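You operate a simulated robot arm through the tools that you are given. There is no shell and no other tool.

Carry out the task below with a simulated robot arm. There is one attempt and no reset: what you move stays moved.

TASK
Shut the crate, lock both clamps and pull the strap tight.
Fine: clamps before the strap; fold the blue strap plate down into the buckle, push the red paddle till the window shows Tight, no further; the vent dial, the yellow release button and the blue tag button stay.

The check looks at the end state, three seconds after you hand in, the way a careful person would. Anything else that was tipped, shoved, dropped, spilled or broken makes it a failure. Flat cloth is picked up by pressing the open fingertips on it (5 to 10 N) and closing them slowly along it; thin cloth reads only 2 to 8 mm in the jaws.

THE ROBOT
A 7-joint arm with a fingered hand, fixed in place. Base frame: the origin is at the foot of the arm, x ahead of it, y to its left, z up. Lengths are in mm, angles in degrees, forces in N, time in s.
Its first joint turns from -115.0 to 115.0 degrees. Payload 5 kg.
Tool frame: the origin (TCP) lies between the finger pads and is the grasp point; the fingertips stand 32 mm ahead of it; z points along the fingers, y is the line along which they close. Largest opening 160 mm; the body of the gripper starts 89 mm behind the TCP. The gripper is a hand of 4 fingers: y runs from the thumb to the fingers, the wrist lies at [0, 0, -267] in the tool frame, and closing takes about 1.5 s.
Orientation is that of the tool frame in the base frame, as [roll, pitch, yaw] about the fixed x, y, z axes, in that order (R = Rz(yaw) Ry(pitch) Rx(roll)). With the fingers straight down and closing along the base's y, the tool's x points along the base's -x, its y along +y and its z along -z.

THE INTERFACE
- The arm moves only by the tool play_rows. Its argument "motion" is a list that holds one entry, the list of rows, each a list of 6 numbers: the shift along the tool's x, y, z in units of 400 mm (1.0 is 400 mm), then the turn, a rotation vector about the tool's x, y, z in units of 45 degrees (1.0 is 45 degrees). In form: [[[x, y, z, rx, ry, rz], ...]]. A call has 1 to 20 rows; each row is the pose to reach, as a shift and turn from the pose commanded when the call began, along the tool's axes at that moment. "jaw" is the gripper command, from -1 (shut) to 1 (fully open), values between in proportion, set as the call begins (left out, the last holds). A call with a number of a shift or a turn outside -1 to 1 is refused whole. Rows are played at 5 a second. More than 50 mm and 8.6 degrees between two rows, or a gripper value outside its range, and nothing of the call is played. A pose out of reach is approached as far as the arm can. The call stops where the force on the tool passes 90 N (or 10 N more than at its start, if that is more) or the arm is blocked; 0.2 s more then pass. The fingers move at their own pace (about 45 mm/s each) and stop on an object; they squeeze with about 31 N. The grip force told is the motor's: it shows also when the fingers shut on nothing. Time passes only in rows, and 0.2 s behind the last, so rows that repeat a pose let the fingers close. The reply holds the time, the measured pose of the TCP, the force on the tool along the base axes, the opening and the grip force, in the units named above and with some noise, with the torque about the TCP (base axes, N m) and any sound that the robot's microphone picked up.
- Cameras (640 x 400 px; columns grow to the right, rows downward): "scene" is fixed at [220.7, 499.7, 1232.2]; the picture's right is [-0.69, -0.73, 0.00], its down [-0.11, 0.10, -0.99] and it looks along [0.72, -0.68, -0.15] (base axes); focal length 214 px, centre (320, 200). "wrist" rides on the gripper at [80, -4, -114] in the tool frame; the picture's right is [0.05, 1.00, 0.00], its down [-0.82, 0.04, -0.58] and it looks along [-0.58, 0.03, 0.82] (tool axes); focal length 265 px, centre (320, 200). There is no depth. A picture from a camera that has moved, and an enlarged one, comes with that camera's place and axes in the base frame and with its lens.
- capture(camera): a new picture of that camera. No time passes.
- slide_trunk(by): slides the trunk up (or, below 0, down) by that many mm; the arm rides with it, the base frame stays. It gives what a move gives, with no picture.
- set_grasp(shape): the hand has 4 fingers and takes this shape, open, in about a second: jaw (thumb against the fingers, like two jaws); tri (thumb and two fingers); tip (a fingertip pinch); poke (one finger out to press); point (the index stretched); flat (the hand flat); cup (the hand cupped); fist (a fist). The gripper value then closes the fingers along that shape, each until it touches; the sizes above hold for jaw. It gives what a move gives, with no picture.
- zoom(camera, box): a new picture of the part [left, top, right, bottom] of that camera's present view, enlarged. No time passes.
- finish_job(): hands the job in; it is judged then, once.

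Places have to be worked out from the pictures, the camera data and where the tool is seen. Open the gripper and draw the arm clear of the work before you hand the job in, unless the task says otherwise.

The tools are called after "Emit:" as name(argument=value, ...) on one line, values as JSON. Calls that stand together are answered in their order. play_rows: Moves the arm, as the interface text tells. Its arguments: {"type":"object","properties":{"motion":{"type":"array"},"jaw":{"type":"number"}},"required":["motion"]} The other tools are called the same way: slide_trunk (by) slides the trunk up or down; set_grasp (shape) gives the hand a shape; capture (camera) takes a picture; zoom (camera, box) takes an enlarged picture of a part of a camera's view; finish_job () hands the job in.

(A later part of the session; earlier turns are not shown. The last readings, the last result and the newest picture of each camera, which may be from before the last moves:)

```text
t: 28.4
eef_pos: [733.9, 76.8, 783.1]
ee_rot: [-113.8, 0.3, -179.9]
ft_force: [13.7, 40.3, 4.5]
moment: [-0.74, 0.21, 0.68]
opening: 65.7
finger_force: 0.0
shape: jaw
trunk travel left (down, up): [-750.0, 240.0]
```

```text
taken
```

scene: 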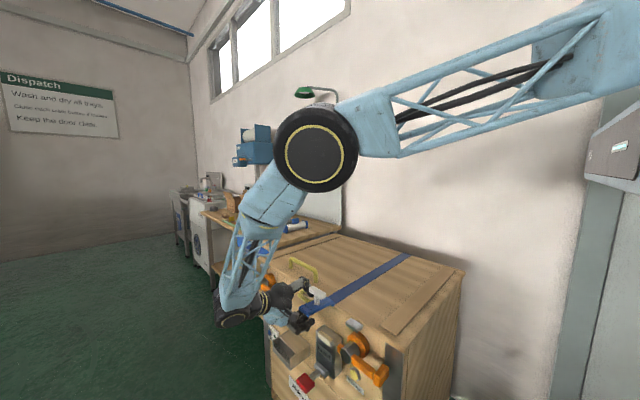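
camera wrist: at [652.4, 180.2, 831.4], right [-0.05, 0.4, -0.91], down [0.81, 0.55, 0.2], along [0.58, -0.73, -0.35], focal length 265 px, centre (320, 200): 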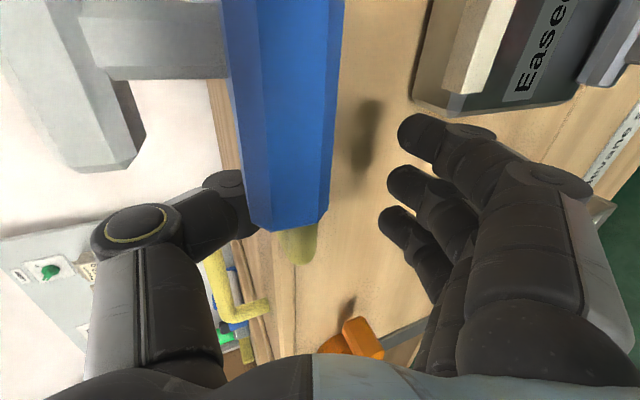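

Jaw is open (66 mm) and clear of the bar. I back straight out along the fingers by 120 mm.

Emit:
play_rows(motion=[[[0, 0, -0.05, 0, 0, 0], [0, 0, -0.12, 0, 0, 0], [0, 0, -0.2, 0, 0, 0], [0, 0, -0.3, 0, 0, 0]]])

Emit:
capture(camera="wrist")

Emit:
capture(camera="scene")

```text
t: 29.4
eef_pos: [731.4, 184.4, 830.5]
ee_rot: [-113.7, 0.1, 179.9]
ft_force: [0.3, 0.8, 0.3]
moment: [0.0, 0.01, 0.0]
opening: 79.4
finger_force: 0.0
shape: jaw
trunk travel left (down, up): [-750.0, 240.0]
```

```text
taken
camera wrist: at [650.8, 287.2, 879.9], right [-0.05, 0.4, -0.91], down [0.82, 0.54, 0.2], along [0.58, -0.74, -0.35], focal length 265 px, centre (320, 200)
```

wrist: 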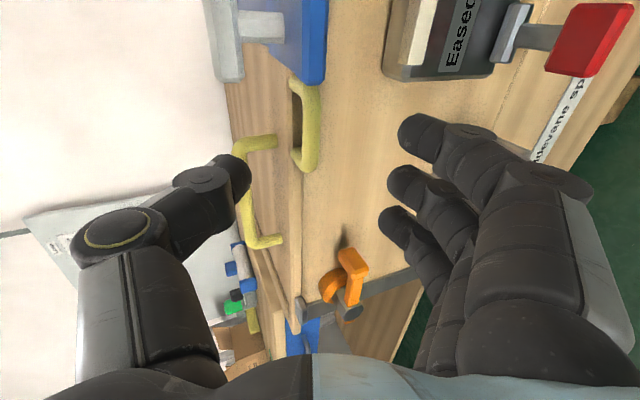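

```text
taken
```

scene: 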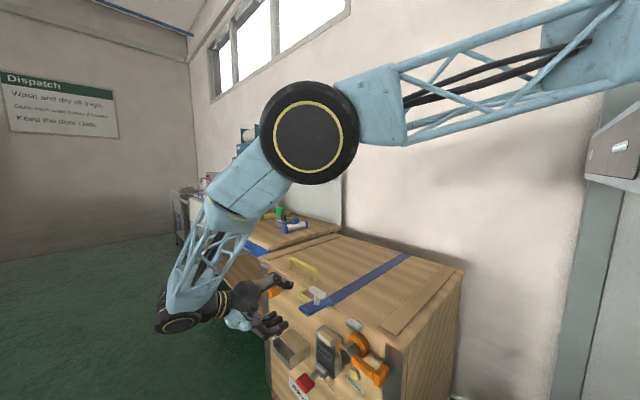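

The lid is shut and the hand is free. Next I need to see how the clamps work, so I shift 200 mm towards -x with the jaw fully open to look at the near clamp.

Emit:
play_rows(motion=[[[0.1, 0, -0.03, 0, 0, 0], [0.2, 0, -0.06, 0, 0, 0], [0.3, 0, -0.09, 0, 0, 0], [0.4, 0, -0.1, 0, 0, 0], [0.5, 0, -0.1, 0, 0, 0]]], jaw=1)

Emit:
capture(camera="wrist")

Emit:
zoom(camera="scene", box=[250, 240, 420, 400])

```text
t: 30.6
eef_pos: [532.2, 220.0, 845.0]
ee_rot: [-113.8, 0.2, -179.9]
ft_force: [0.5, -0.7, 1.2]
moment: [0.01, 0.0, 0.04]
opening: 160.1
finger_force: 0.1
shape: jaw
trunk travel left (down, up): [-750.0, 240.0]
```

```text
taken
camera wrist: at [450.9, 323.9, 893.8], right [-0.05, 0.4, -0.91], down [0.81, 0.55, 0.2], along [0.58, -0.73, -0.35], focal length 265 px, centre (320, 200)
```

wrist: 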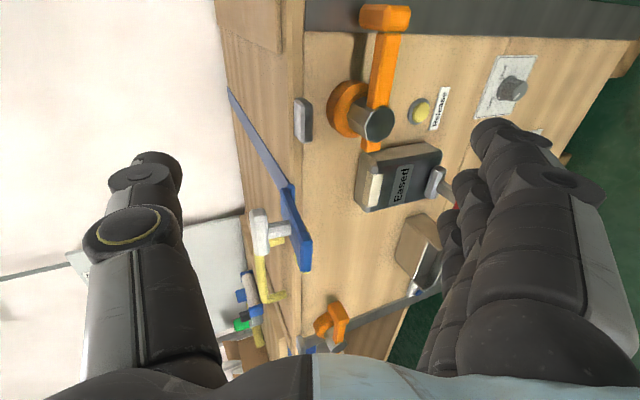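

```text
2.50 times, centred on (335, 320) of scene
camera zoom: at [220.7, 499.7, 1232.2], right [-0.69, -0.73, 0.0], down [-0.11, 0.1, -0.99], along [0.72, -0.68, -0.15], focal length 536 px, centre (282, -100)
```

zoom: 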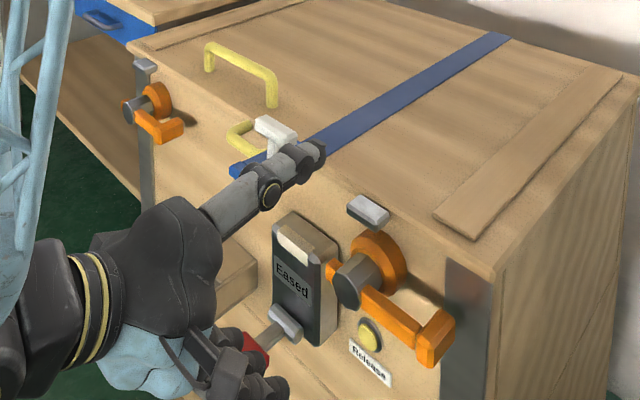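

Now the near clamp, vent dial, release button and buckle are clear. I zoom in on the clamp's details.

Emit:
zoom(camera="wrist", box=[280, 0, 460, 220])

Emit:
zoom(camera="wrist", box=[220, 180, 460, 380])

```text
1.82 times, centred on (370, 110) of wrist
camera zoom: at [450.9, 323.9, 893.8], right [-0.05, 0.4, -0.91], down [0.81, 0.55, 0.2], along [0.58, -0.73, -0.35], focal length 483 px, centre (229, 364)
```

zoom: 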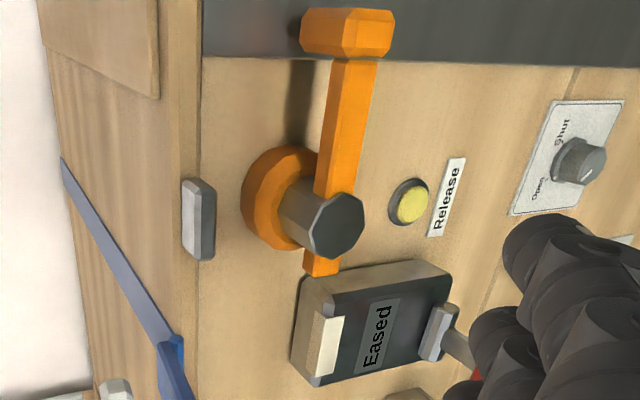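

```text
2.00 times, centred on (340, 280) of wrist
camera zoom: at [450.9, 323.9, 893.8], right [-0.05, 0.4, -0.91], down [0.81, 0.55, 0.2], along [0.58, -0.73, -0.35], focal length 531 px, centre (280, 40)
```

zoom: 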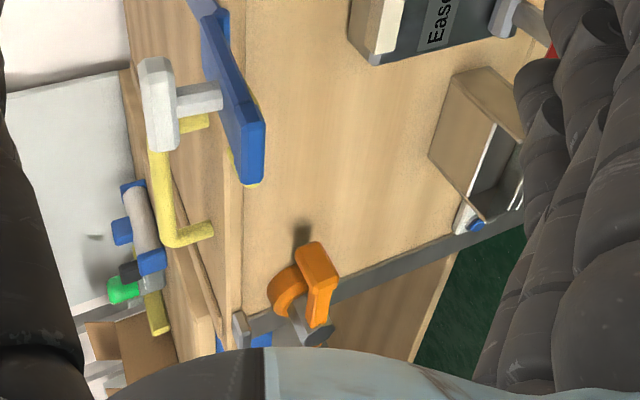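

The lever is horizontal (axle ≈(551, 90, 716), grip block ≈(454, 65, 713)), and the lid catch sits right above the axle at z≈790. So the lever should swing up over the catch, since swinging it down would run into the release button. I shape the hand to a single poking finger and look.

Emit:
set_grasp(shape="poke")

Emit:
capture(camera="wrist")

Emit:
zoom(camera="scene", box=[160, 200, 440, 400])

```text
t: 31.5
eef_pos: [532.8, 221.1, 843.4]
ee_rot: [-113.8, 0.3, -180.0]
ft_force: [0.2, -0.7, 0.4]
moment: [0.01, 0.01, -0.04]
opening: 0.1
finger_force: 0.2
shape: poke
trunk travel left (down, up): [-750.0, 240.0]
```

```text
taken
camera wrist: at [451.8, 323.8, 893.6], right [-0.05, 0.4, -0.91], down [0.81, 0.55, 0.2], along [0.58, -0.73, -0.35], focal length 265 px, centre (320, 200)
```

wrist: 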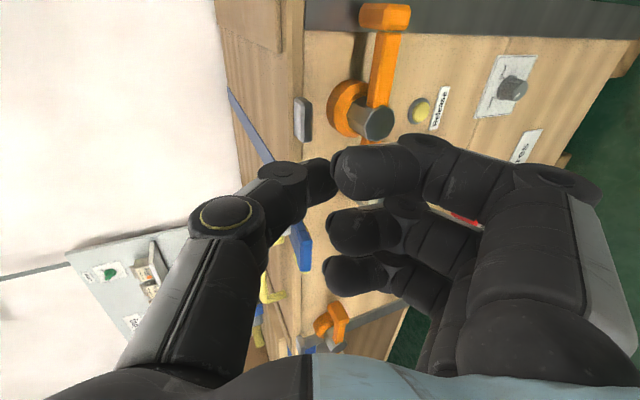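

```text
2.00 times, centred on (300, 300) of scene
camera zoom: at [220.7, 499.7, 1232.2], right [-0.69, -0.73, 0.0], down [-0.11, 0.1, -0.99], along [0.72, -0.68, -0.15], focal length 429 px, centre (360, 0)
```

zoom: 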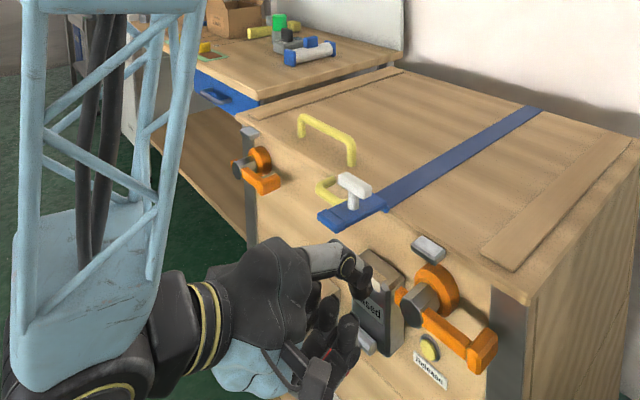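

In this shape the fingers are curled towards the thumb, so it is not a slim pusher. I try the pointing shape instead.

Emit:
set_grasp(shape="point")

Emit:
capture(camera="wrist")

Emit:
zoom(camera="scene", box=[160, 200, 440, 400])

```text
t: 32.4
eef_pos: [531.6, 221.1, 843.9]
ee_rot: [-113.7, 0.3, 179.9]
ft_force: [0.6, 0.8, -0.2]
moment: [-0.01, 0.01, -0.01]
opening: 152.2
finger_force: 0.0
shape: point
trunk travel left (down, up): [-750.0, 240.0]
```

```text
taken
camera wrist: at [451.8, 323.8, 893.6], right [-0.05, 0.4, -0.91], down [0.81, 0.55, 0.2], along [0.58, -0.73, -0.35], focal length 265 px, centre (320, 200)
```

wrist: 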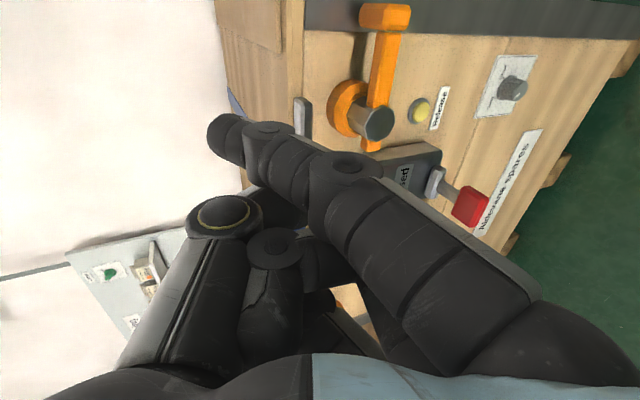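

```text
2.00 times, centred on (300, 300) of scene
camera zoom: at [220.7, 499.7, 1232.2], right [-0.69, -0.73, 0.0], down [-0.11, 0.1, -0.99], along [0.72, -0.68, -0.15], focal length 429 px, centre (360, 0)
```

zoom: 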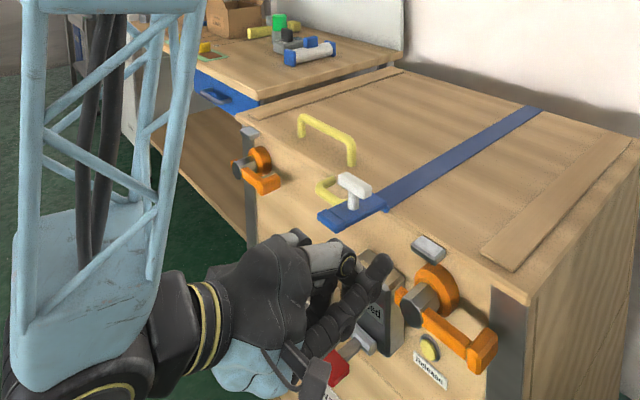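

The index now stands out, its tip about 35 mm to -x and 45 mm thumb-side of the TCP, pointing roughly 45° between. Tilting the hand to 45° should make it point straight at the crate, so I move in front of the clamp at a safe distance and check.

Emit:
play_rows(motion=[[[0.01, 0.08, 0.0, -0.09, 0, 0], [0.02, 0.16, 0.01, -0.19, 0, 0], [0.03, 0.24, 0.03, -0.28, 0, 0], [0.04, 0.32, 0.05, -0.37, 0, 0], [0.04, 0.406, 0.0715, -0.467, 0, 0], [0.04, 0.406, 0.0715, -0.467, 0, 0]]])

Emit:
capture(camera="wrist")

Emit:
zoom(camera="scene", box=[200, 240, 440, 400])

```text
t: 33.8
eef_pos: [517.5, 260.1, 685.3]
ee_rot: [-134.9, 0.3, -180.0]
ft_force: [0.0, 0.6, 0.5]
moment: [-0.01, -0.06, -0.02]
opening: 152.2
finger_force: 0.0
shape: point
trunk travel left (down, up): [-750.0, 240.0]
```

```text
taken
camera wrist: at [436.8, 338.5, 767.8], right [-0.05, 0.71, -0.71], down [0.81, 0.44, 0.38], along [0.58, -0.56, -0.59], focal length 265 px, centre (320, 200)
```

wrist: 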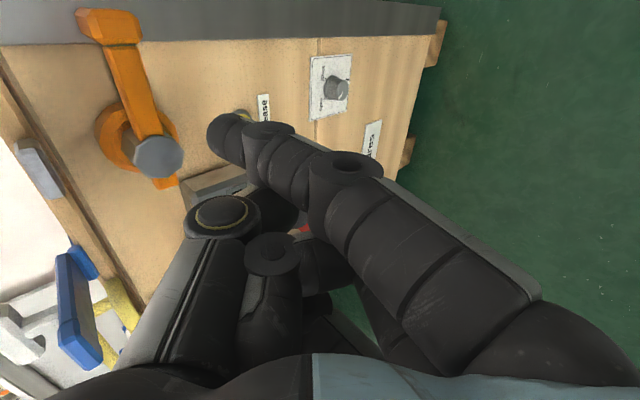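

```text
2.50 times, centred on (320, 320) of scene
camera zoom: at [220.7, 499.7, 1232.2], right [-0.69, -0.73, 0.0], down [-0.11, 0.1, -0.99], along [0.72, -0.68, -0.15], focal length 536 px, centre (320, -100)
```

zoom: 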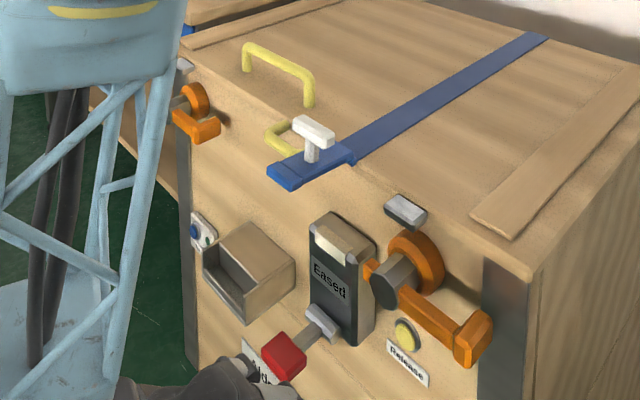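

From here the wrist camera sees the clamp close up. I zoom in on it.

Emit:
zoom(camera="wrist", box=[0, 0, 260, 230])

```text
1.74 times, centred on (130, 115) of wrist
camera zoom: at [436.8, 338.5, 767.8], right [-0.05, 0.71, -0.71], down [0.81, 0.44, 0.38], along [0.58, -0.56, -0.59], focal length 462 px, centre (650, 348)
```

zoom: 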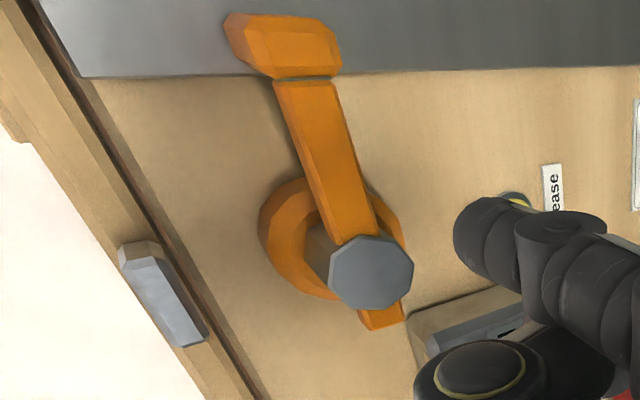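

The index's last segment actually points about 18° upward at this tilt, which is good for hooking under the lever. I bring its tip in front of and below the lever at about (481, 130, 690).

Emit:
play_rows(motion=[[[0, -0.03, 0.07, 0, 0, 0], [0, -0.0619, 0.15, 0, 0, 0], [0, -0.129, 0.2174, 0, 0, 0], [0, -0.129, 0.2174, 0, 0, 0]]])

Emit:
capture(camera="wrist")

Emit:
zoom(camera="scene", box=[240, 240, 480, 400])

```text
t: 34.8
eef_pos: [517.1, 163.0, 660.2]
ee_rot: [-134.9, 0.3, -180.0]
ft_force: [0.5, 0.6, -0.6]
moment: [-0.02, -0.01, 0.02]
opening: 152.4
finger_force: 0.2
shape: point
trunk travel left (down, up): [-750.0, 240.0]
```

```text
taken
camera wrist: at [436.4, 240.7, 743.5], right [-0.05, 0.7, -0.71], down [0.81, 0.44, 0.38], along [0.58, -0.56, -0.59], focal length 265 px, centre (320, 200)
```

wrist: 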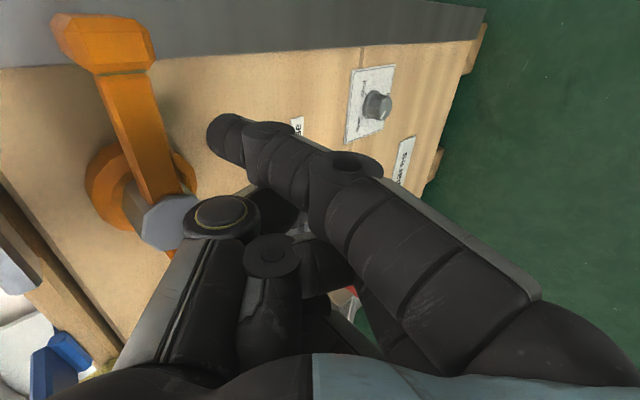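

```text
2.50 times, centred on (360, 320) of scene
camera zoom: at [220.7, 499.7, 1232.2], right [-0.69, -0.73, 0.0], down [-0.11, 0.1, -0.99], along [0.72, -0.68, -0.15], focal length 536 px, centre (220, -100)
```

zoom: 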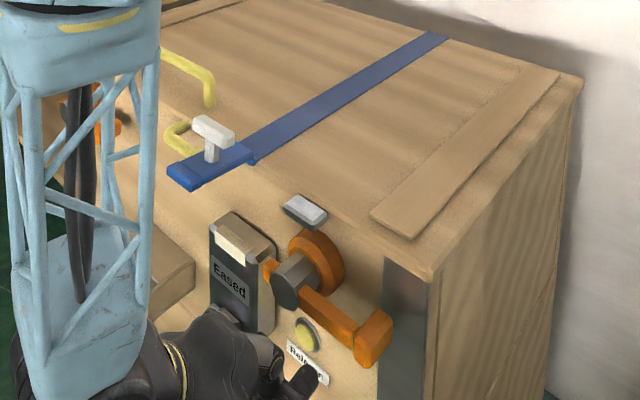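

The index tip is where I computed, about (482, 131, 690). I shift under the lever's end block (x≈455, z≈672) and then move the tip in to y≈56, below the block.

Emit:
play_rows(motion=[[[0.065, 0.0318, 0.0318, 0, 0, 0], [0.065, -0.033, 0.097, 0, 0, 0], [0.065, -0.099, 0.1626, 0, 0, 0], [0.065, -0.099, 0.1626, 0, 0, 0]]])

Emit:
capture(camera="wrist")

Emit:
zoom(camera="scene", box=[280, 270, 460, 400])

```text
t: 35.8
eef_pos: [490.2, 88.9, 643.9]
ee_rot: [-134.8, 0.2, -180.0]
ft_force: [-0.4, 1.9, -1.4]
moment: [-0.18, -0.03, 0.01]
opening: 152.2
finger_force: 0.1
shape: point
trunk travel left (down, up): [-750.0, 240.0]
```

```text
taken
camera wrist: at [410.1, 167.2, 725.9], right [-0.05, 0.7, -0.71], down [0.81, 0.44, 0.38], along [0.58, -0.56, -0.59], focal length 265 px, centre (320, 200)
```

wrist: 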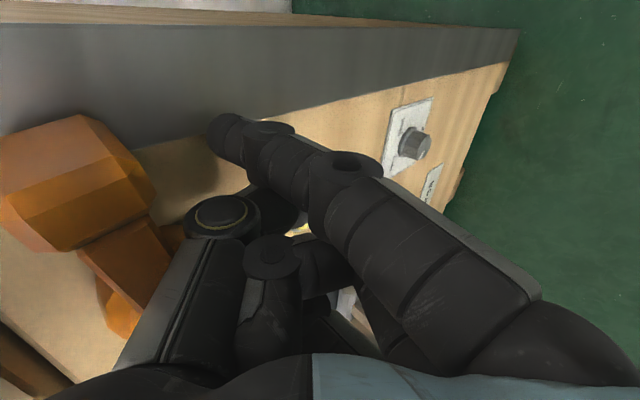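

```text
3.08 times, centred on (370, 335) of scene
camera zoom: at [220.7, 499.7, 1232.2], right [-0.69, -0.73, 0.0], down [-0.11, 0.1, -0.99], along [0.72, -0.68, -0.15], focal length 660 px, centre (166, -215)
```

zoom: 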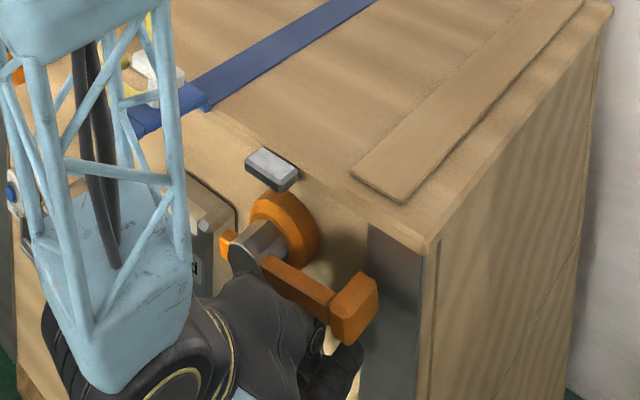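

The index is under the lever's block. I push it up gently, along the arc about the axle, for about 15° and watch the force.

Emit:
play_rows(motion=[[[0.0025, -0.0159, -0.0265, 0, 0, 0], [0.006, -0.0274, -0.038, 0, 0, 0], [0.01, -0.0389, -0.0495, 0, 0, 0], [0.0125, -0.0504, -0.061, 0, 0, 0], [0.015, -0.0619, -0.0725, 0, 0, 0]]])

Emit:
capture(camera="wrist")

Emit:
zoom(camera="scene", box=[280, 270, 460, 400])

```text
t: 37.0
eef_pos: [483.8, 92.0, 682.5]
ee_rot: [-134.8, 0.3, 180.0]
ft_force: [-0.2, 0.5, -0.6]
moment: [-0.04, -0.02, -0.02]
opening: 152.5
finger_force: 0.1
shape: point
trunk travel left (down, up): [-750.0, 240.0]
```

```text
taken
camera wrist: at [404.0, 169.5, 764.2], right [-0.05, 0.7, -0.71], down [0.81, 0.44, 0.38], along [0.58, -0.56, -0.59], focal length 265 px, centre (320, 200)
```

wrist: 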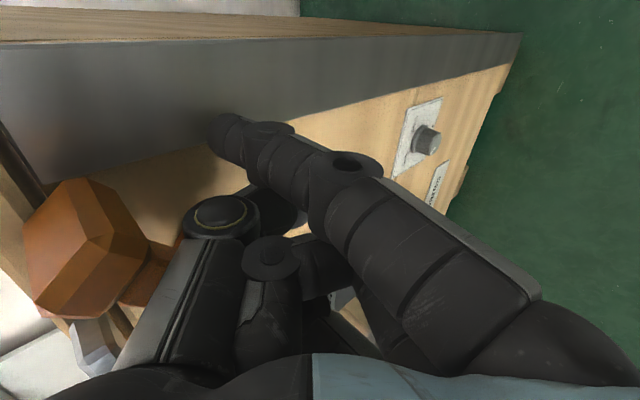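

```text
3.08 times, centred on (370, 335) of scene
camera zoom: at [220.7, 499.7, 1232.2], right [-0.69, -0.73, 0.0], down [-0.11, 0.1, -0.99], along [0.72, -0.68, -0.15], focal length 660 px, centre (166, -215)
```

zoom: 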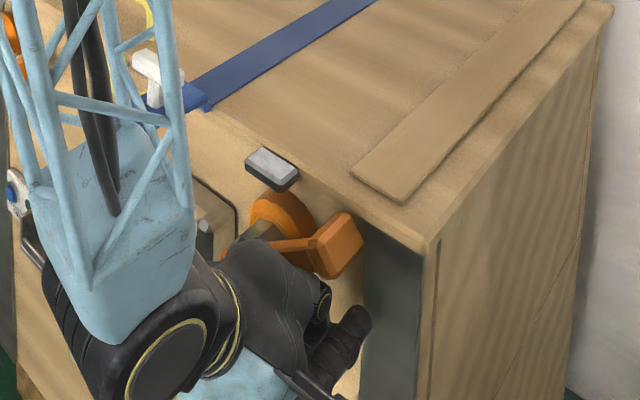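

The lever swings upward easily (now ≈37°) with hardly any force, so up is the right direction. I continue along the arc to about 60°.

Emit:
play_rows(motion=[[[-0.002, -0.024, -0.024, 0, 0, 0], [-0.005, -0.0477, -0.0477, 0, 0, 0], [-0.015, -0.07, -0.07, 0, 0, 0], [-0.0275, -0.0919, -0.0919, 0, 0, 0], [-0.045, -0.112, -0.112, 0, 0, 0], [-0.065, -0.1308, -0.1308, 0, 0, 0]]])

Emit:
capture(camera="wrist")

Emit:
zoom(camera="scene", box=[280, 270, 460, 400])

```text
t: 38.4
eef_pos: [510.8, 91.1, 755.5]
ee_rot: [-134.8, 0.3, -180.0]
ft_force: [1.1, 0.0, 0.3]
moment: [-0.01, 0.01, -0.02]
opening: 152.1
finger_force: 0.0
shape: point
trunk travel left (down, up): [-750.0, 240.0]
```

```text
taken
camera wrist: at [430.2, 169.4, 838.5], right [-0.05, 0.7, -0.71], down [0.81, 0.44, 0.38], along [0.58, -0.56, -0.59], focal length 265 px, centre (320, 200)
```

wrist: 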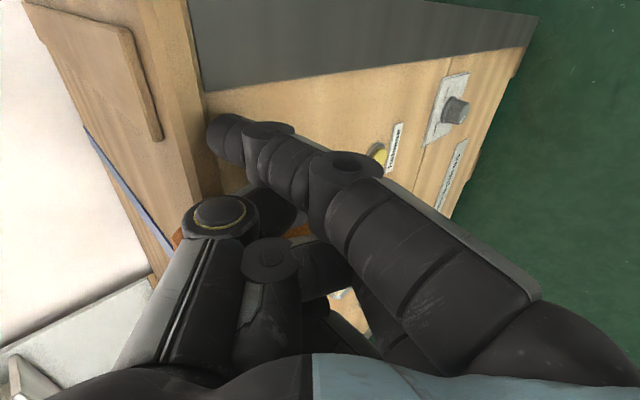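

```text
3.08 times, centred on (370, 335) of scene
camera zoom: at [220.7, 499.7, 1232.2], right [-0.69, -0.73, 0.0], down [-0.11, 0.1, -0.99], along [0.72, -0.68, -0.15], focal length 660 px, centre (166, -215)
```

zoom: 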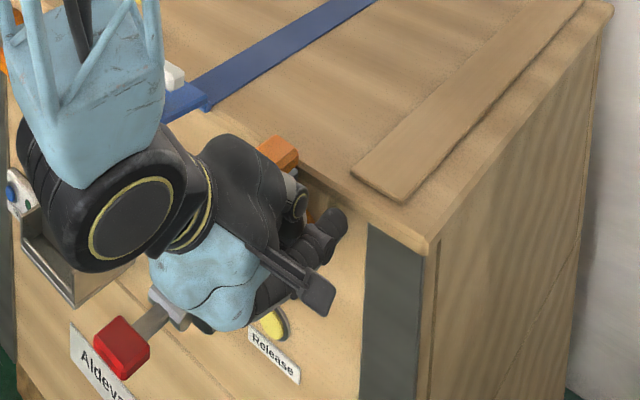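

The lever block now shows near (535, 65, 825), i.e. about 80° up, with almost no force. I draw the hand back in +y to see where the lever has come to rest.

Emit:
play_rows(motion=[[[0, 0.07, -0.07, 0, 0, 0], [0, 0.15, -0.15, 0, 0, 0], [0, 0.23, -0.23, 0, 0, 0]]])

Emit:
capture(camera="wrist")

Emit:
zoom(camera="scene", box=[280, 250, 460, 400])

```text
t: 39.2
eef_pos: [509.1, 222.9, 756.3]
ee_rot: [-134.8, 0.1, 180.0]
ft_force: [1.0, 0.4, -0.3]
moment: [0.02, 0.0, 0.0]
opening: 152.3
finger_force: 0.1
shape: point
trunk travel left (down, up): [-750.0, 240.0]
```

```text
taken
camera wrist: at [429.9, 300.3, 838.3], right [-0.05, 0.7, -0.71], down [0.81, 0.44, 0.38], along [0.58, -0.56, -0.59], focal length 265 px, centre (320, 200)
```

wrist: 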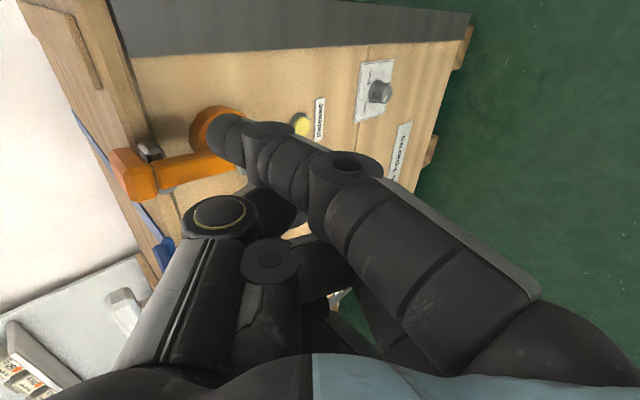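

```text
2.67 times, centred on (370, 325) of scene
camera zoom: at [220.7, 499.7, 1232.2], right [-0.69, -0.73, 0.0], down [-0.11, 0.1, -0.99], along [0.72, -0.68, -0.15], focal length 572 px, centre (187, -133)
```

zoom: 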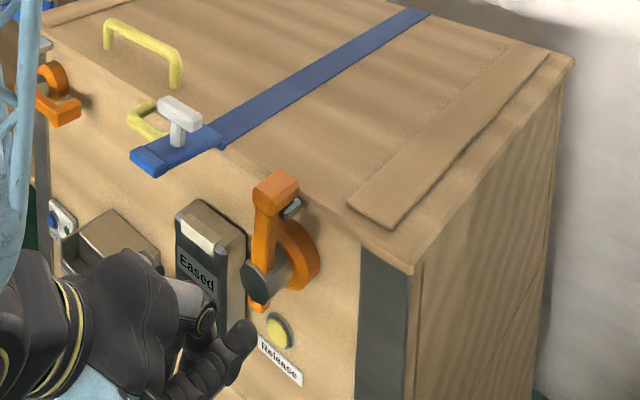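

The lever stands near vertical, but no click was heard, so it may not be at its stop. I bring the index to the -x side of the block at z≈813 and nudge it in +x.

Emit:
play_rows(motion=[[[-0.0275, -0.0477, -0.0477, 0, 0, 0], [-0.0275, -0.106, 0.0106, 0, 0, 0], [-0.0275, -0.1644, 0.0689, 0, 0, 0], [-0.0275, -0.2227, 0.1273, 0, 0, 0], [-0.0275, -0.2793, 0.1838, 0, 0, 0], [-0.0475, -0.2793, 0.1838, 0, 0, 0], [-0.0675, -0.2793, 0.1838, 0, 0, 0], [-0.0875, -0.2793, 0.1838, 0, 0, 0]]])

Emit:
capture(camera="wrist")

Emit:
zoom(camera="scene", box=[280, 250, 460, 400])

```text
t: 41.0
eef_pos: [524.2, 92.6, 781.0]
ee_rot: [-134.6, -0.7, 179.2]
ft_force: [-65.4, 24.8, 17.9]
moment: [-0.52, -1.75, -1.03]
opening: 152.5
finger_force: 0.1
shape: point
trunk travel left (down, up): [-750.0, 240.0]
stopped in row 8: the force on the tool passed its limit at 97 N (the readings are from after the stop); the commanded pose is now the measured one
```

```text
taken
camera wrist: at [446.3, 171.6, 864.8], right [-0.05, 0.7, -0.71], down [0.83, 0.43, 0.37], along [0.56, -0.57, -0.6], focal length 265 px, centre (320, 200)
```

wrist: 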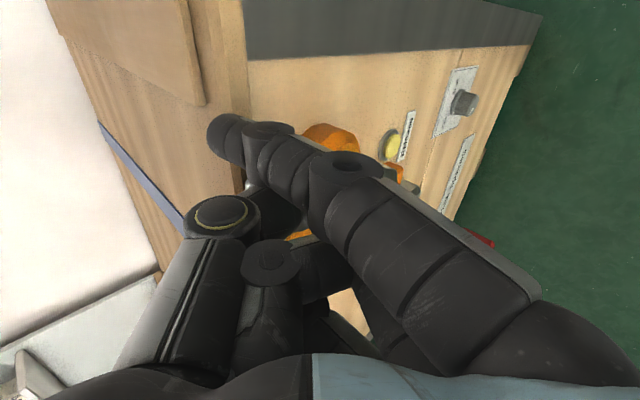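

```text
2.67 times, centred on (370, 325) of scene
camera zoom: at [220.7, 499.7, 1232.2], right [-0.69, -0.73, 0.0], down [-0.11, 0.1, -0.99], along [0.72, -0.68, -0.15], focal length 572 px, centre (187, -133)
```

zoom: 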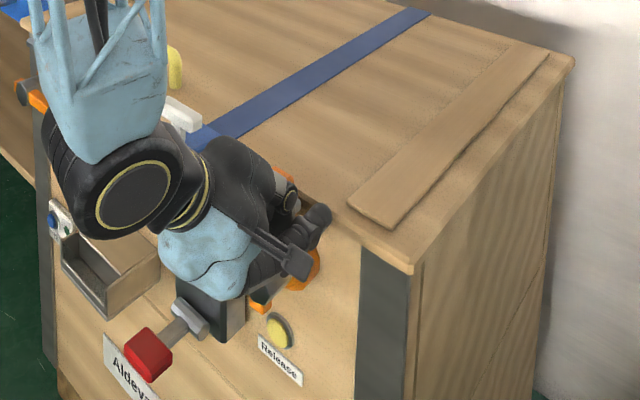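

The push met a hard stop at 97 N, so the lever (or catch) is firm there. I back off in -x, then +y, to see the lever's rest position.

Emit:
play_rows(motion=[[[0.04, 0, 0, 0, 0, 0], [0.06, 0.07, -0.07, 0, 0, 0], [0.06, 0.15, -0.15, 0, 0, 0], [0.06, 0.23, -0.23, 0, 0, 0], [0.06, 0.3, -0.3, 0, 0, 0]]])

Emit:
capture(camera="wrist")

Emit:
zoom(camera="scene", box=[310, 260, 430, 360])

```text
t: 42.2
eef_pos: [510.3, 259.8, 780.0]
ee_rot: [-134.6, -0.5, 179.5]
ft_force: [-0.6, -0.2, 0.2]
moment: [0.0, 0.02, 0.02]
opening: 152.1
finger_force: 0.2
shape: point
trunk travel left (down, up): [-750.0, 240.0]
```

```text
taken
camera wrist: at [431.6, 338.7, 863.4], right [-0.05, 0.7, -0.71], down [0.82, 0.43, 0.37], along [0.57, -0.57, -0.6], focal length 265 px, centre (320, 200)
```

wrist: 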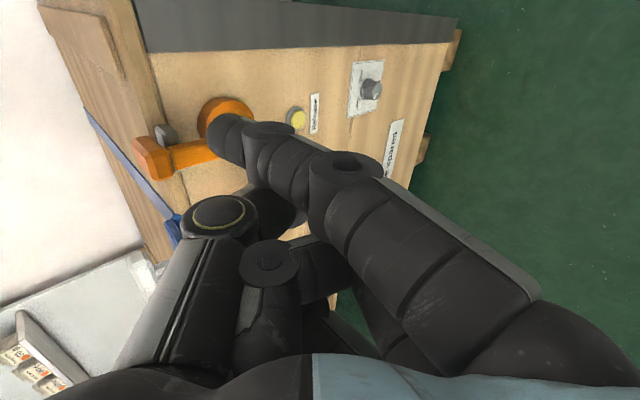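

```text
4.00 times, centred on (370, 310) of scene
camera zoom: at [220.7, 499.7, 1232.2], right [-0.69, -0.73, 0.0], down [-0.11, 0.1, -0.99], along [0.72, -0.68, -0.15], focal length 858 px, centre (120, -240)
```

zoom: 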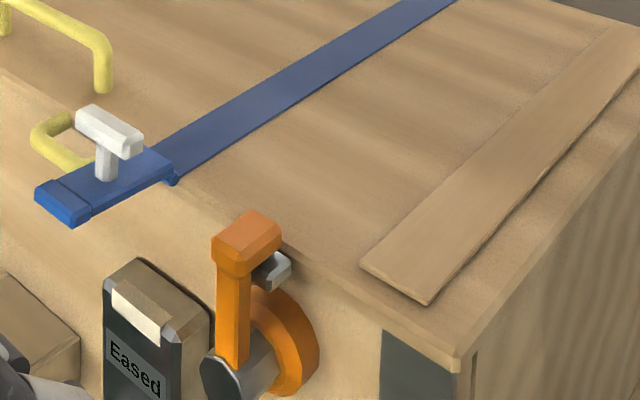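

The lever now stands truly vertical (block at x≈551, z≈810, in line with the axle). I zoom on the clamp and lid joint to judge whether it is fully home.

Emit:
zoom(camera="wrist", box=[40, 20, 280, 230])

Emit:
zoom(camera="scene", box=[350, 280, 440, 350])

```text
1.90 times, centred on (160, 125) of wrist
camera zoom: at [431.6, 338.7, 863.4], right [-0.05, 0.7, -0.71], down [0.82, 0.43, 0.37], along [0.57, -0.57, -0.6], focal length 506 px, centre (625, 343)
```

zoom: 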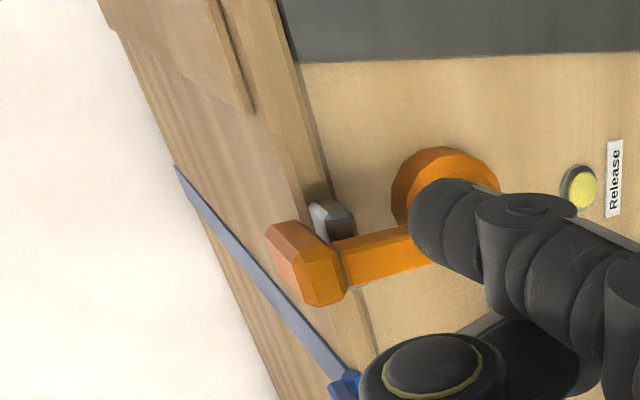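

```text
5.71 times, centred on (395, 315) of scene
camera zoom: at [220.7, 499.7, 1232.2], right [-0.69, -0.73, 0.0], down [-0.11, 0.1, -0.99], along [0.72, -0.68, -0.15], focal length 1226 px, centre (-109, -457)
```

zoom: 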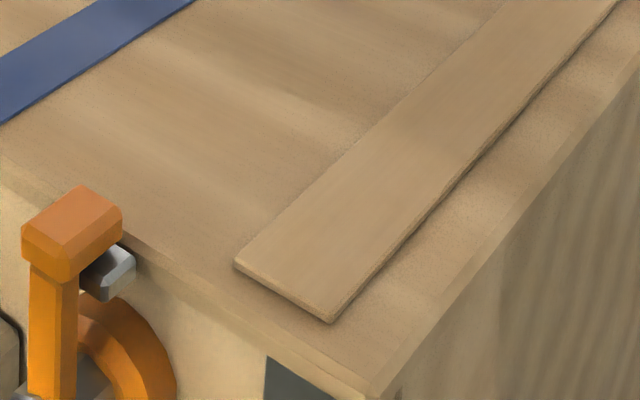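

The lid joint near the clamp has closed to a hairline. To be sure the lever is at its stop, I go in again and push more lightly, reading the force.

Emit:
play_rows(motion=[[[0.02, -0.08, 0.08, 0, 0, 0], [0.02, -0.16, 0.16, 0, 0, 0], [0.02, -0.24, 0.24, 0, 0, 0], [0.02, -0.295, 0.295, 0, 0, 0], [0.0, -0.295, 0.295, 0, 0, 0], [-0.02, -0.295, 0.295, 0, 0, 0], [-0.03, -0.295, 0.295, 0, 0, 0]]])

Emit:
play_rows(motion=[[[-0.01, 0, 0, 0, 0, 0]]])

Emit:
play_rows(motion=[[[-0.01, 0, 0, 0, 0, 0]]])

```text
t: 43.8
eef_pos: [519.4, 93.3, 780.4]
ee_rot: [-134.8, -0.5, 179.5]
ft_force: [-8.4, 7.1, 0.9]
moment: [-0.05, -0.03, -0.19]
opening: 152.3
finger_force: 0.0
shape: point
trunk travel left (down, up): [-750.0, 240.0]
```

```text
t: 44.2
eef_pos: [523.1, 94.7, 781.0]
ee_rot: [-134.6, -0.3, 179.5]
ft_force: [-18.1, 9.9, -0.2]
moment: [-0.04, -0.29, -0.33]
opening: 152.3
finger_force: 0.0
shape: point
trunk travel left (down, up): [-750.0, 240.0]
```

```text
t: 44.6
eef_pos: [524.6, 92.7, 780.3]
ee_rot: [-134.7, -0.5, 179.5]
ft_force: [-38.0, 12.3, 1.1]
moment: [-0.02, -0.86, -0.57]
opening: 152.1
finger_force: 0.0
shape: point
trunk travel left (down, up): [-750.0, 240.0]
```

Force rises steeply at the same place (x≈524), so it is a stop. I check the lever's position in the scene while touching it.

Emit:
zoom(camera="scene", box=[320, 250, 420, 350])

Emit:
zoom(camera="wrist", box=[140, 90, 420, 330])

```text
4.00 times, centred on (370, 300) of scene
camera zoom: at [220.7, 499.7, 1232.2], right [-0.69, -0.73, 0.0], down [-0.11, 0.1, -0.99], along [0.72, -0.68, -0.15], focal length 858 px, centre (120, -200)
```

zoom: 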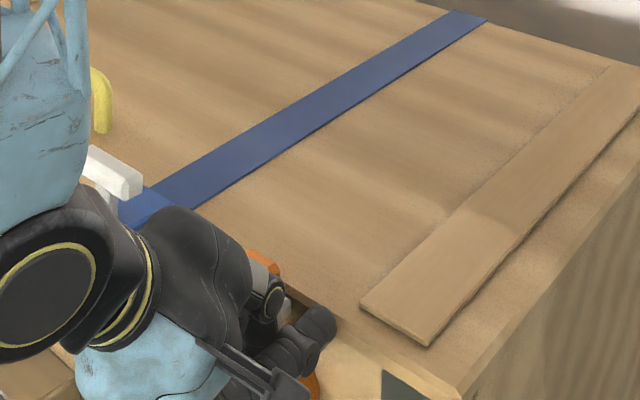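

```text
1.67 times, centred on (280, 210) of wrist
camera zoom: at [445.8, 172.9, 864.3], right [-0.05, 0.7, -0.71], down [0.82, 0.43, 0.37], along [0.57, -0.57, -0.6], focal length 442 px, centre (387, 183)
```

zoom: 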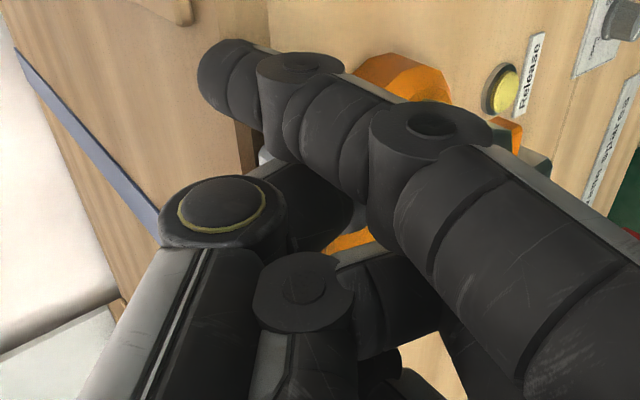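

The thumb rests on the block and the lever is firm at vertical. The near clamp is closed; I back the hand off to y≈300 and raise it before lowering the trunk for the far clamp.

Emit:
play_rows(motion=[[[0.05, 0, 0, 0, 0, 0], [0.06, 0.07, -0.07, 0, 0, 0], [0.06, 0.15, -0.15, 0, 0, 0], [0.06, 0.23, -0.23, 0, 0, 0], [0.06, 0.3, -0.3, 0, 0, 0], [0.06, 0.3, -0.4, 0, 0, 0], [0.06, 0.3, -0.5, 0, 0, 0]]])

Emit:
slide_trunk(by=-250)

Emit:
capture(camera="scene")

Emit:
capture(camera="wrist")

```text
t: 46.2
eef_pos: [506.6, 318.9, 837.3]
ee_rot: [-134.6, -0.4, 179.3]
ft_force: [0.9, -0.5, -0.2]
moment: [0.02, -0.02, 0.04]
opening: 152.3
finger_force: 0.1
shape: point
trunk travel left (down, up): [-750.0, 240.0]
```

```text
t: 48.8
eef_pos: [506.9, 319.2, 585.0]
ee_rot: [-134.6, -0.5, 179.6]
ft_force: [0.3, 0.7, 0.1]
moment: [0.01, 0.0, 0.01]
opening: 152.3
finger_force: 0.0
shape: point
trunk travel left (down, up): [-500.0, 490.0]
```

```text
taken
```

scene: 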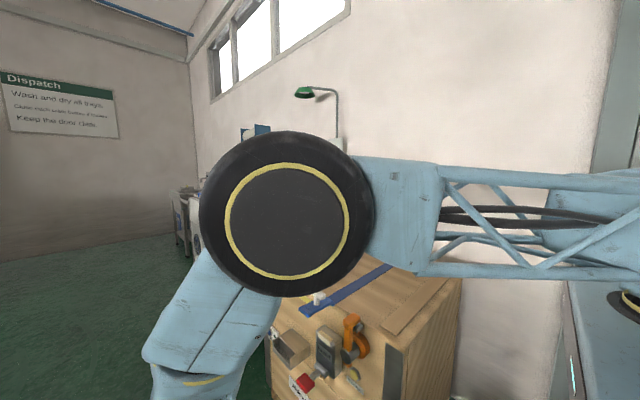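

```text
taken
camera wrist: at [427.6, 398.3, 669.3], right [-0.05, 0.7, -0.71], down [0.82, 0.43, 0.37], along [0.57, -0.56, -0.6], focal length 265 px, centre (320, 200)
```

wrist: 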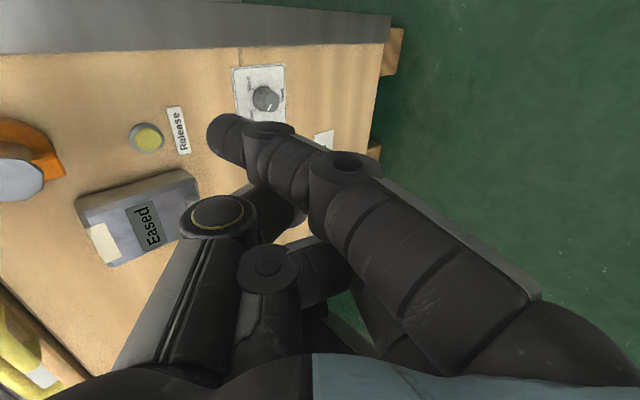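

The trunk is down 250 and the near clamp's lever is seen vertical. The far clamp (axle ≈x 1055) is at the edge of reach, so I yaw the hand 45° to point towards (+x, -y) while moving to about (750, 300, 680).

Emit:
play_rows(motion=[[[-0.1012, -0.0336, -0.0224, 0, -0.118, -0.118], [-0.2025, -0.0672, -0.0448, 0, -0.2357, -0.2357], [-0.3037, -0.1007, -0.0671, 0, -0.3535, -0.3535], [-0.405, -0.1343, -0.0895, 0, -0.4714, -0.4714], [-0.5062, -0.1679, -0.1119, 0, -0.5893, -0.5893], [-0.6075, -0.2015, -0.1343, 0, -0.7071, -0.7071], [-0.6075, -0.2015, -0.1343, 0, -0.7071, -0.7071]]])

Emit:
capture(camera="scene")

Emit:
capture(camera="wrist")

```text
t: 50.4
eef_pos: [749.8, 299.3, 680.9]
ee_rot: [-135.1, -0.5, -135.4]
ft_force: [-0.5, -0.3, 0.1]
moment: [-0.04, 0.03, 0.02]
opening: 152.5
finger_force: 0.0
shape: point
trunk travel left (down, up): [-500.0, 490.0]
```

```text
taken
```

scene: 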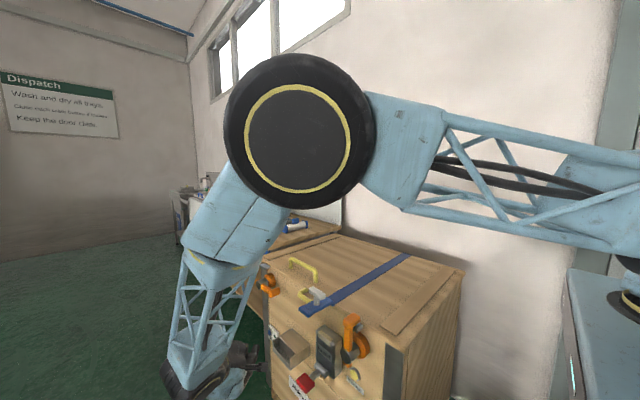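

```text
taken
camera wrist: at [638.4, 298.7, 763.8], right [-0.54, 0.46, -0.7], down [0.28, 0.89, 0.37], along [0.8, 0.01, -0.6], focal length 265 px, centre (320, 200)
```

wrist: 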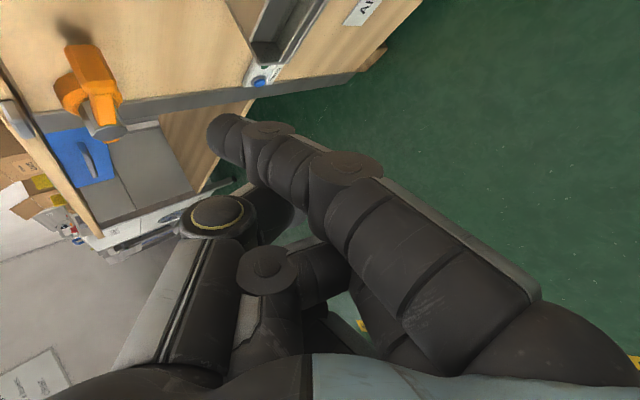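

The yaw worked and the far clamp is now in the wrist view. I zoom to locate it.

Emit:
zoom(camera="wrist", box=[0, 20, 200, 170])

Emit:
zoom(camera="scene", box=[230, 240, 330, 320])

```text
2.67 times, centred on (100, 95) of wrist
camera zoom: at [638.4, 298.7, 763.8], right [-0.54, 0.46, -0.7], down [0.28, 0.89, 0.37], along [0.8, 0.01, -0.6], focal length 708 px, centre (907, 480)
```

zoom: 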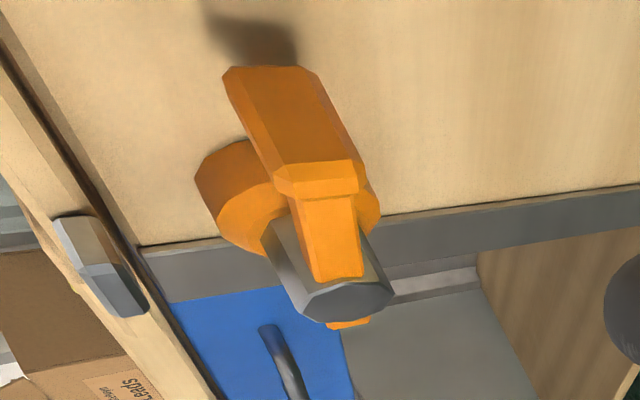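

```text
5.00 times, centred on (280, 280) of scene
camera zoom: at [220.7, 499.7, 1232.2], right [-0.69, -0.73, 0.0], down [-0.11, 0.1, -0.99], along [0.72, -0.68, -0.15], focal length 1072 px, centre (520, -200)
```

zoom: 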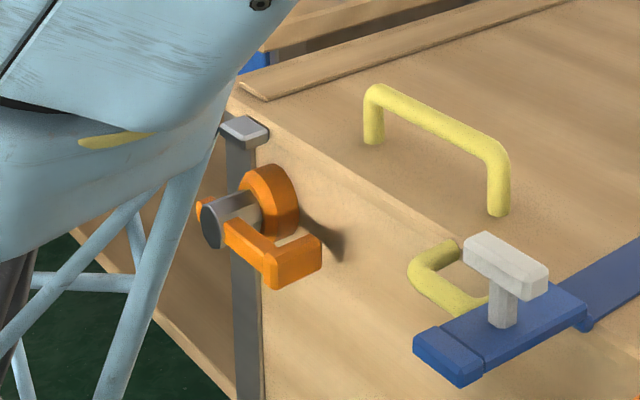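

Both views agree: far axle end ≈(1056, 91, 713), block centre ≈(962, 61, 712), with the block a grip running along y. With this yaw the index tip lies at about TCP+(-2, -47, +30). I approach a point in front of and below the block.

Emit:
play_rows(motion=[[[-0.025, -0.0595, 0.085, 0, 0, 0], [-0.05, -0.119, 0.17, 0, 0, 0], [-0.075, -0.1786, 0.255, 0, 0, 0], [-0.1, -0.238, 0.34, 0, 0, 0], [-0.1255, -0.2976, 0.425, 0, 0, 0], [-0.1, -0.343, 0.474, 0, 0, 0], [-0.0795, -0.389, 0.5234, 0, 0, 0], [-0.0795, -0.389, 0.5234, 0, 0, 0]]])

Emit:
capture(camera="wrist")

Emit:
zoom(camera="scene", box=[200, 220, 360, 350])

```text
t: 52.1
eef_pos: [953.8, 138.3, 639.7]
ee_rot: [-135.1, -0.5, -135.5]
ft_force: [0.4, 0.4, 0.4]
moment: [-0.02, -0.02, 0.0]
opening: 152.4
finger_force: 0.0
shape: point
trunk travel left (down, up): [-500.0, 490.0]
```

```text
taken
camera wrist: at [842.8, 137.4, 724.6], right [-0.54, 0.46, -0.7], down [0.28, 0.89, 0.37], along [0.8, 0.0, -0.6], focal length 265 px, centre (320, 200)
```

wrist: 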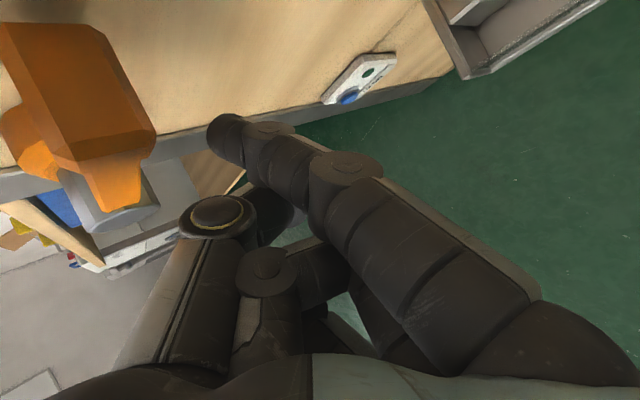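

```text
3.08 times, centred on (280, 285) of scene
camera zoom: at [220.7, 499.7, 1232.2], right [-0.69, -0.73, 0.0], down [-0.11, 0.1, -0.99], along [0.72, -0.68, -0.15], focal length 660 px, centre (443, -62)
```

zoom: 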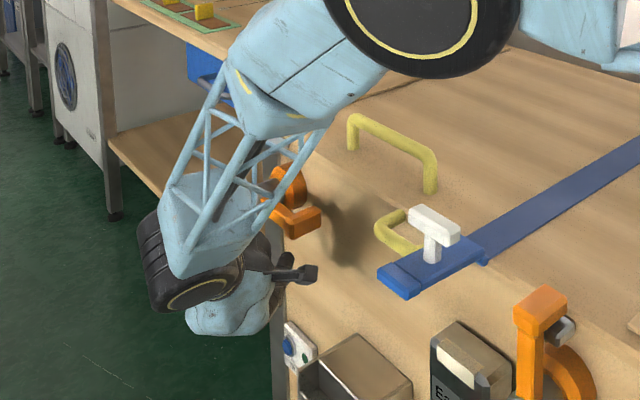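

The tip is at about (951, 91, 670), below the block. I move it in to y≈58 under the block and lift along the arc to about 30°.

Emit:
play_rows(motion=[[[0.022, -0.026, 0.028, 0, 0, 0], [0.0433, -0.0514, 0.0564, 0, 0, 0], [0.0433, -0.0832, 0.0245, 0, 0, 0], [0.046, -0.104, 0.0, 0, 0, 0], [0.0483, -0.1241, -0.0233, 0, 0, 0], [0.045, -0.149, -0.043, 0, 0, 0], [0.0414, -0.1732, -0.0627, 0, 0, 0]]])

Emit:
capture(camera="wrist")

Emit:
zoom(camera="scene", box=[200, 220, 360, 350])

```text
t: 53.8
eef_pos: [964.5, 102.4, 708.9]
ee_rot: [-135.0, -0.5, -135.6]
ft_force: [0.7, 0.1, -0.1]
moment: [-0.02, 0.01, 0.02]
opening: 152.3
finger_force: 0.1
shape: point
trunk travel left (down, up): [-500.0, 490.0]
```

```text
taken
camera wrist: at [852.9, 102.9, 792.1], right [-0.54, 0.46, -0.71], down [0.28, 0.89, 0.37], along [0.8, 0.0, -0.6], focal length 265 px, centre (320, 200)
```

wrist: 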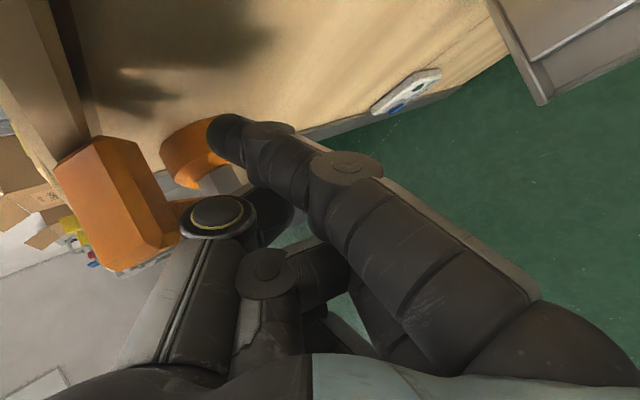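

```text
3.08 times, centred on (280, 285) of scene
camera zoom: at [220.7, 499.7, 1232.2], right [-0.69, -0.73, 0.0], down [-0.11, 0.1, -0.99], along [0.72, -0.68, -0.15], focal length 660 px, centre (443, -62)
```

zoom: 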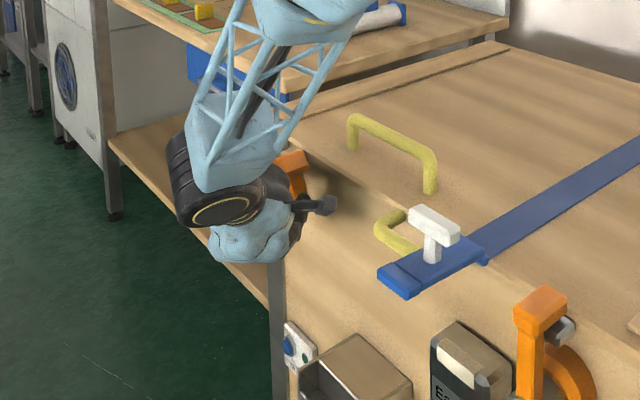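

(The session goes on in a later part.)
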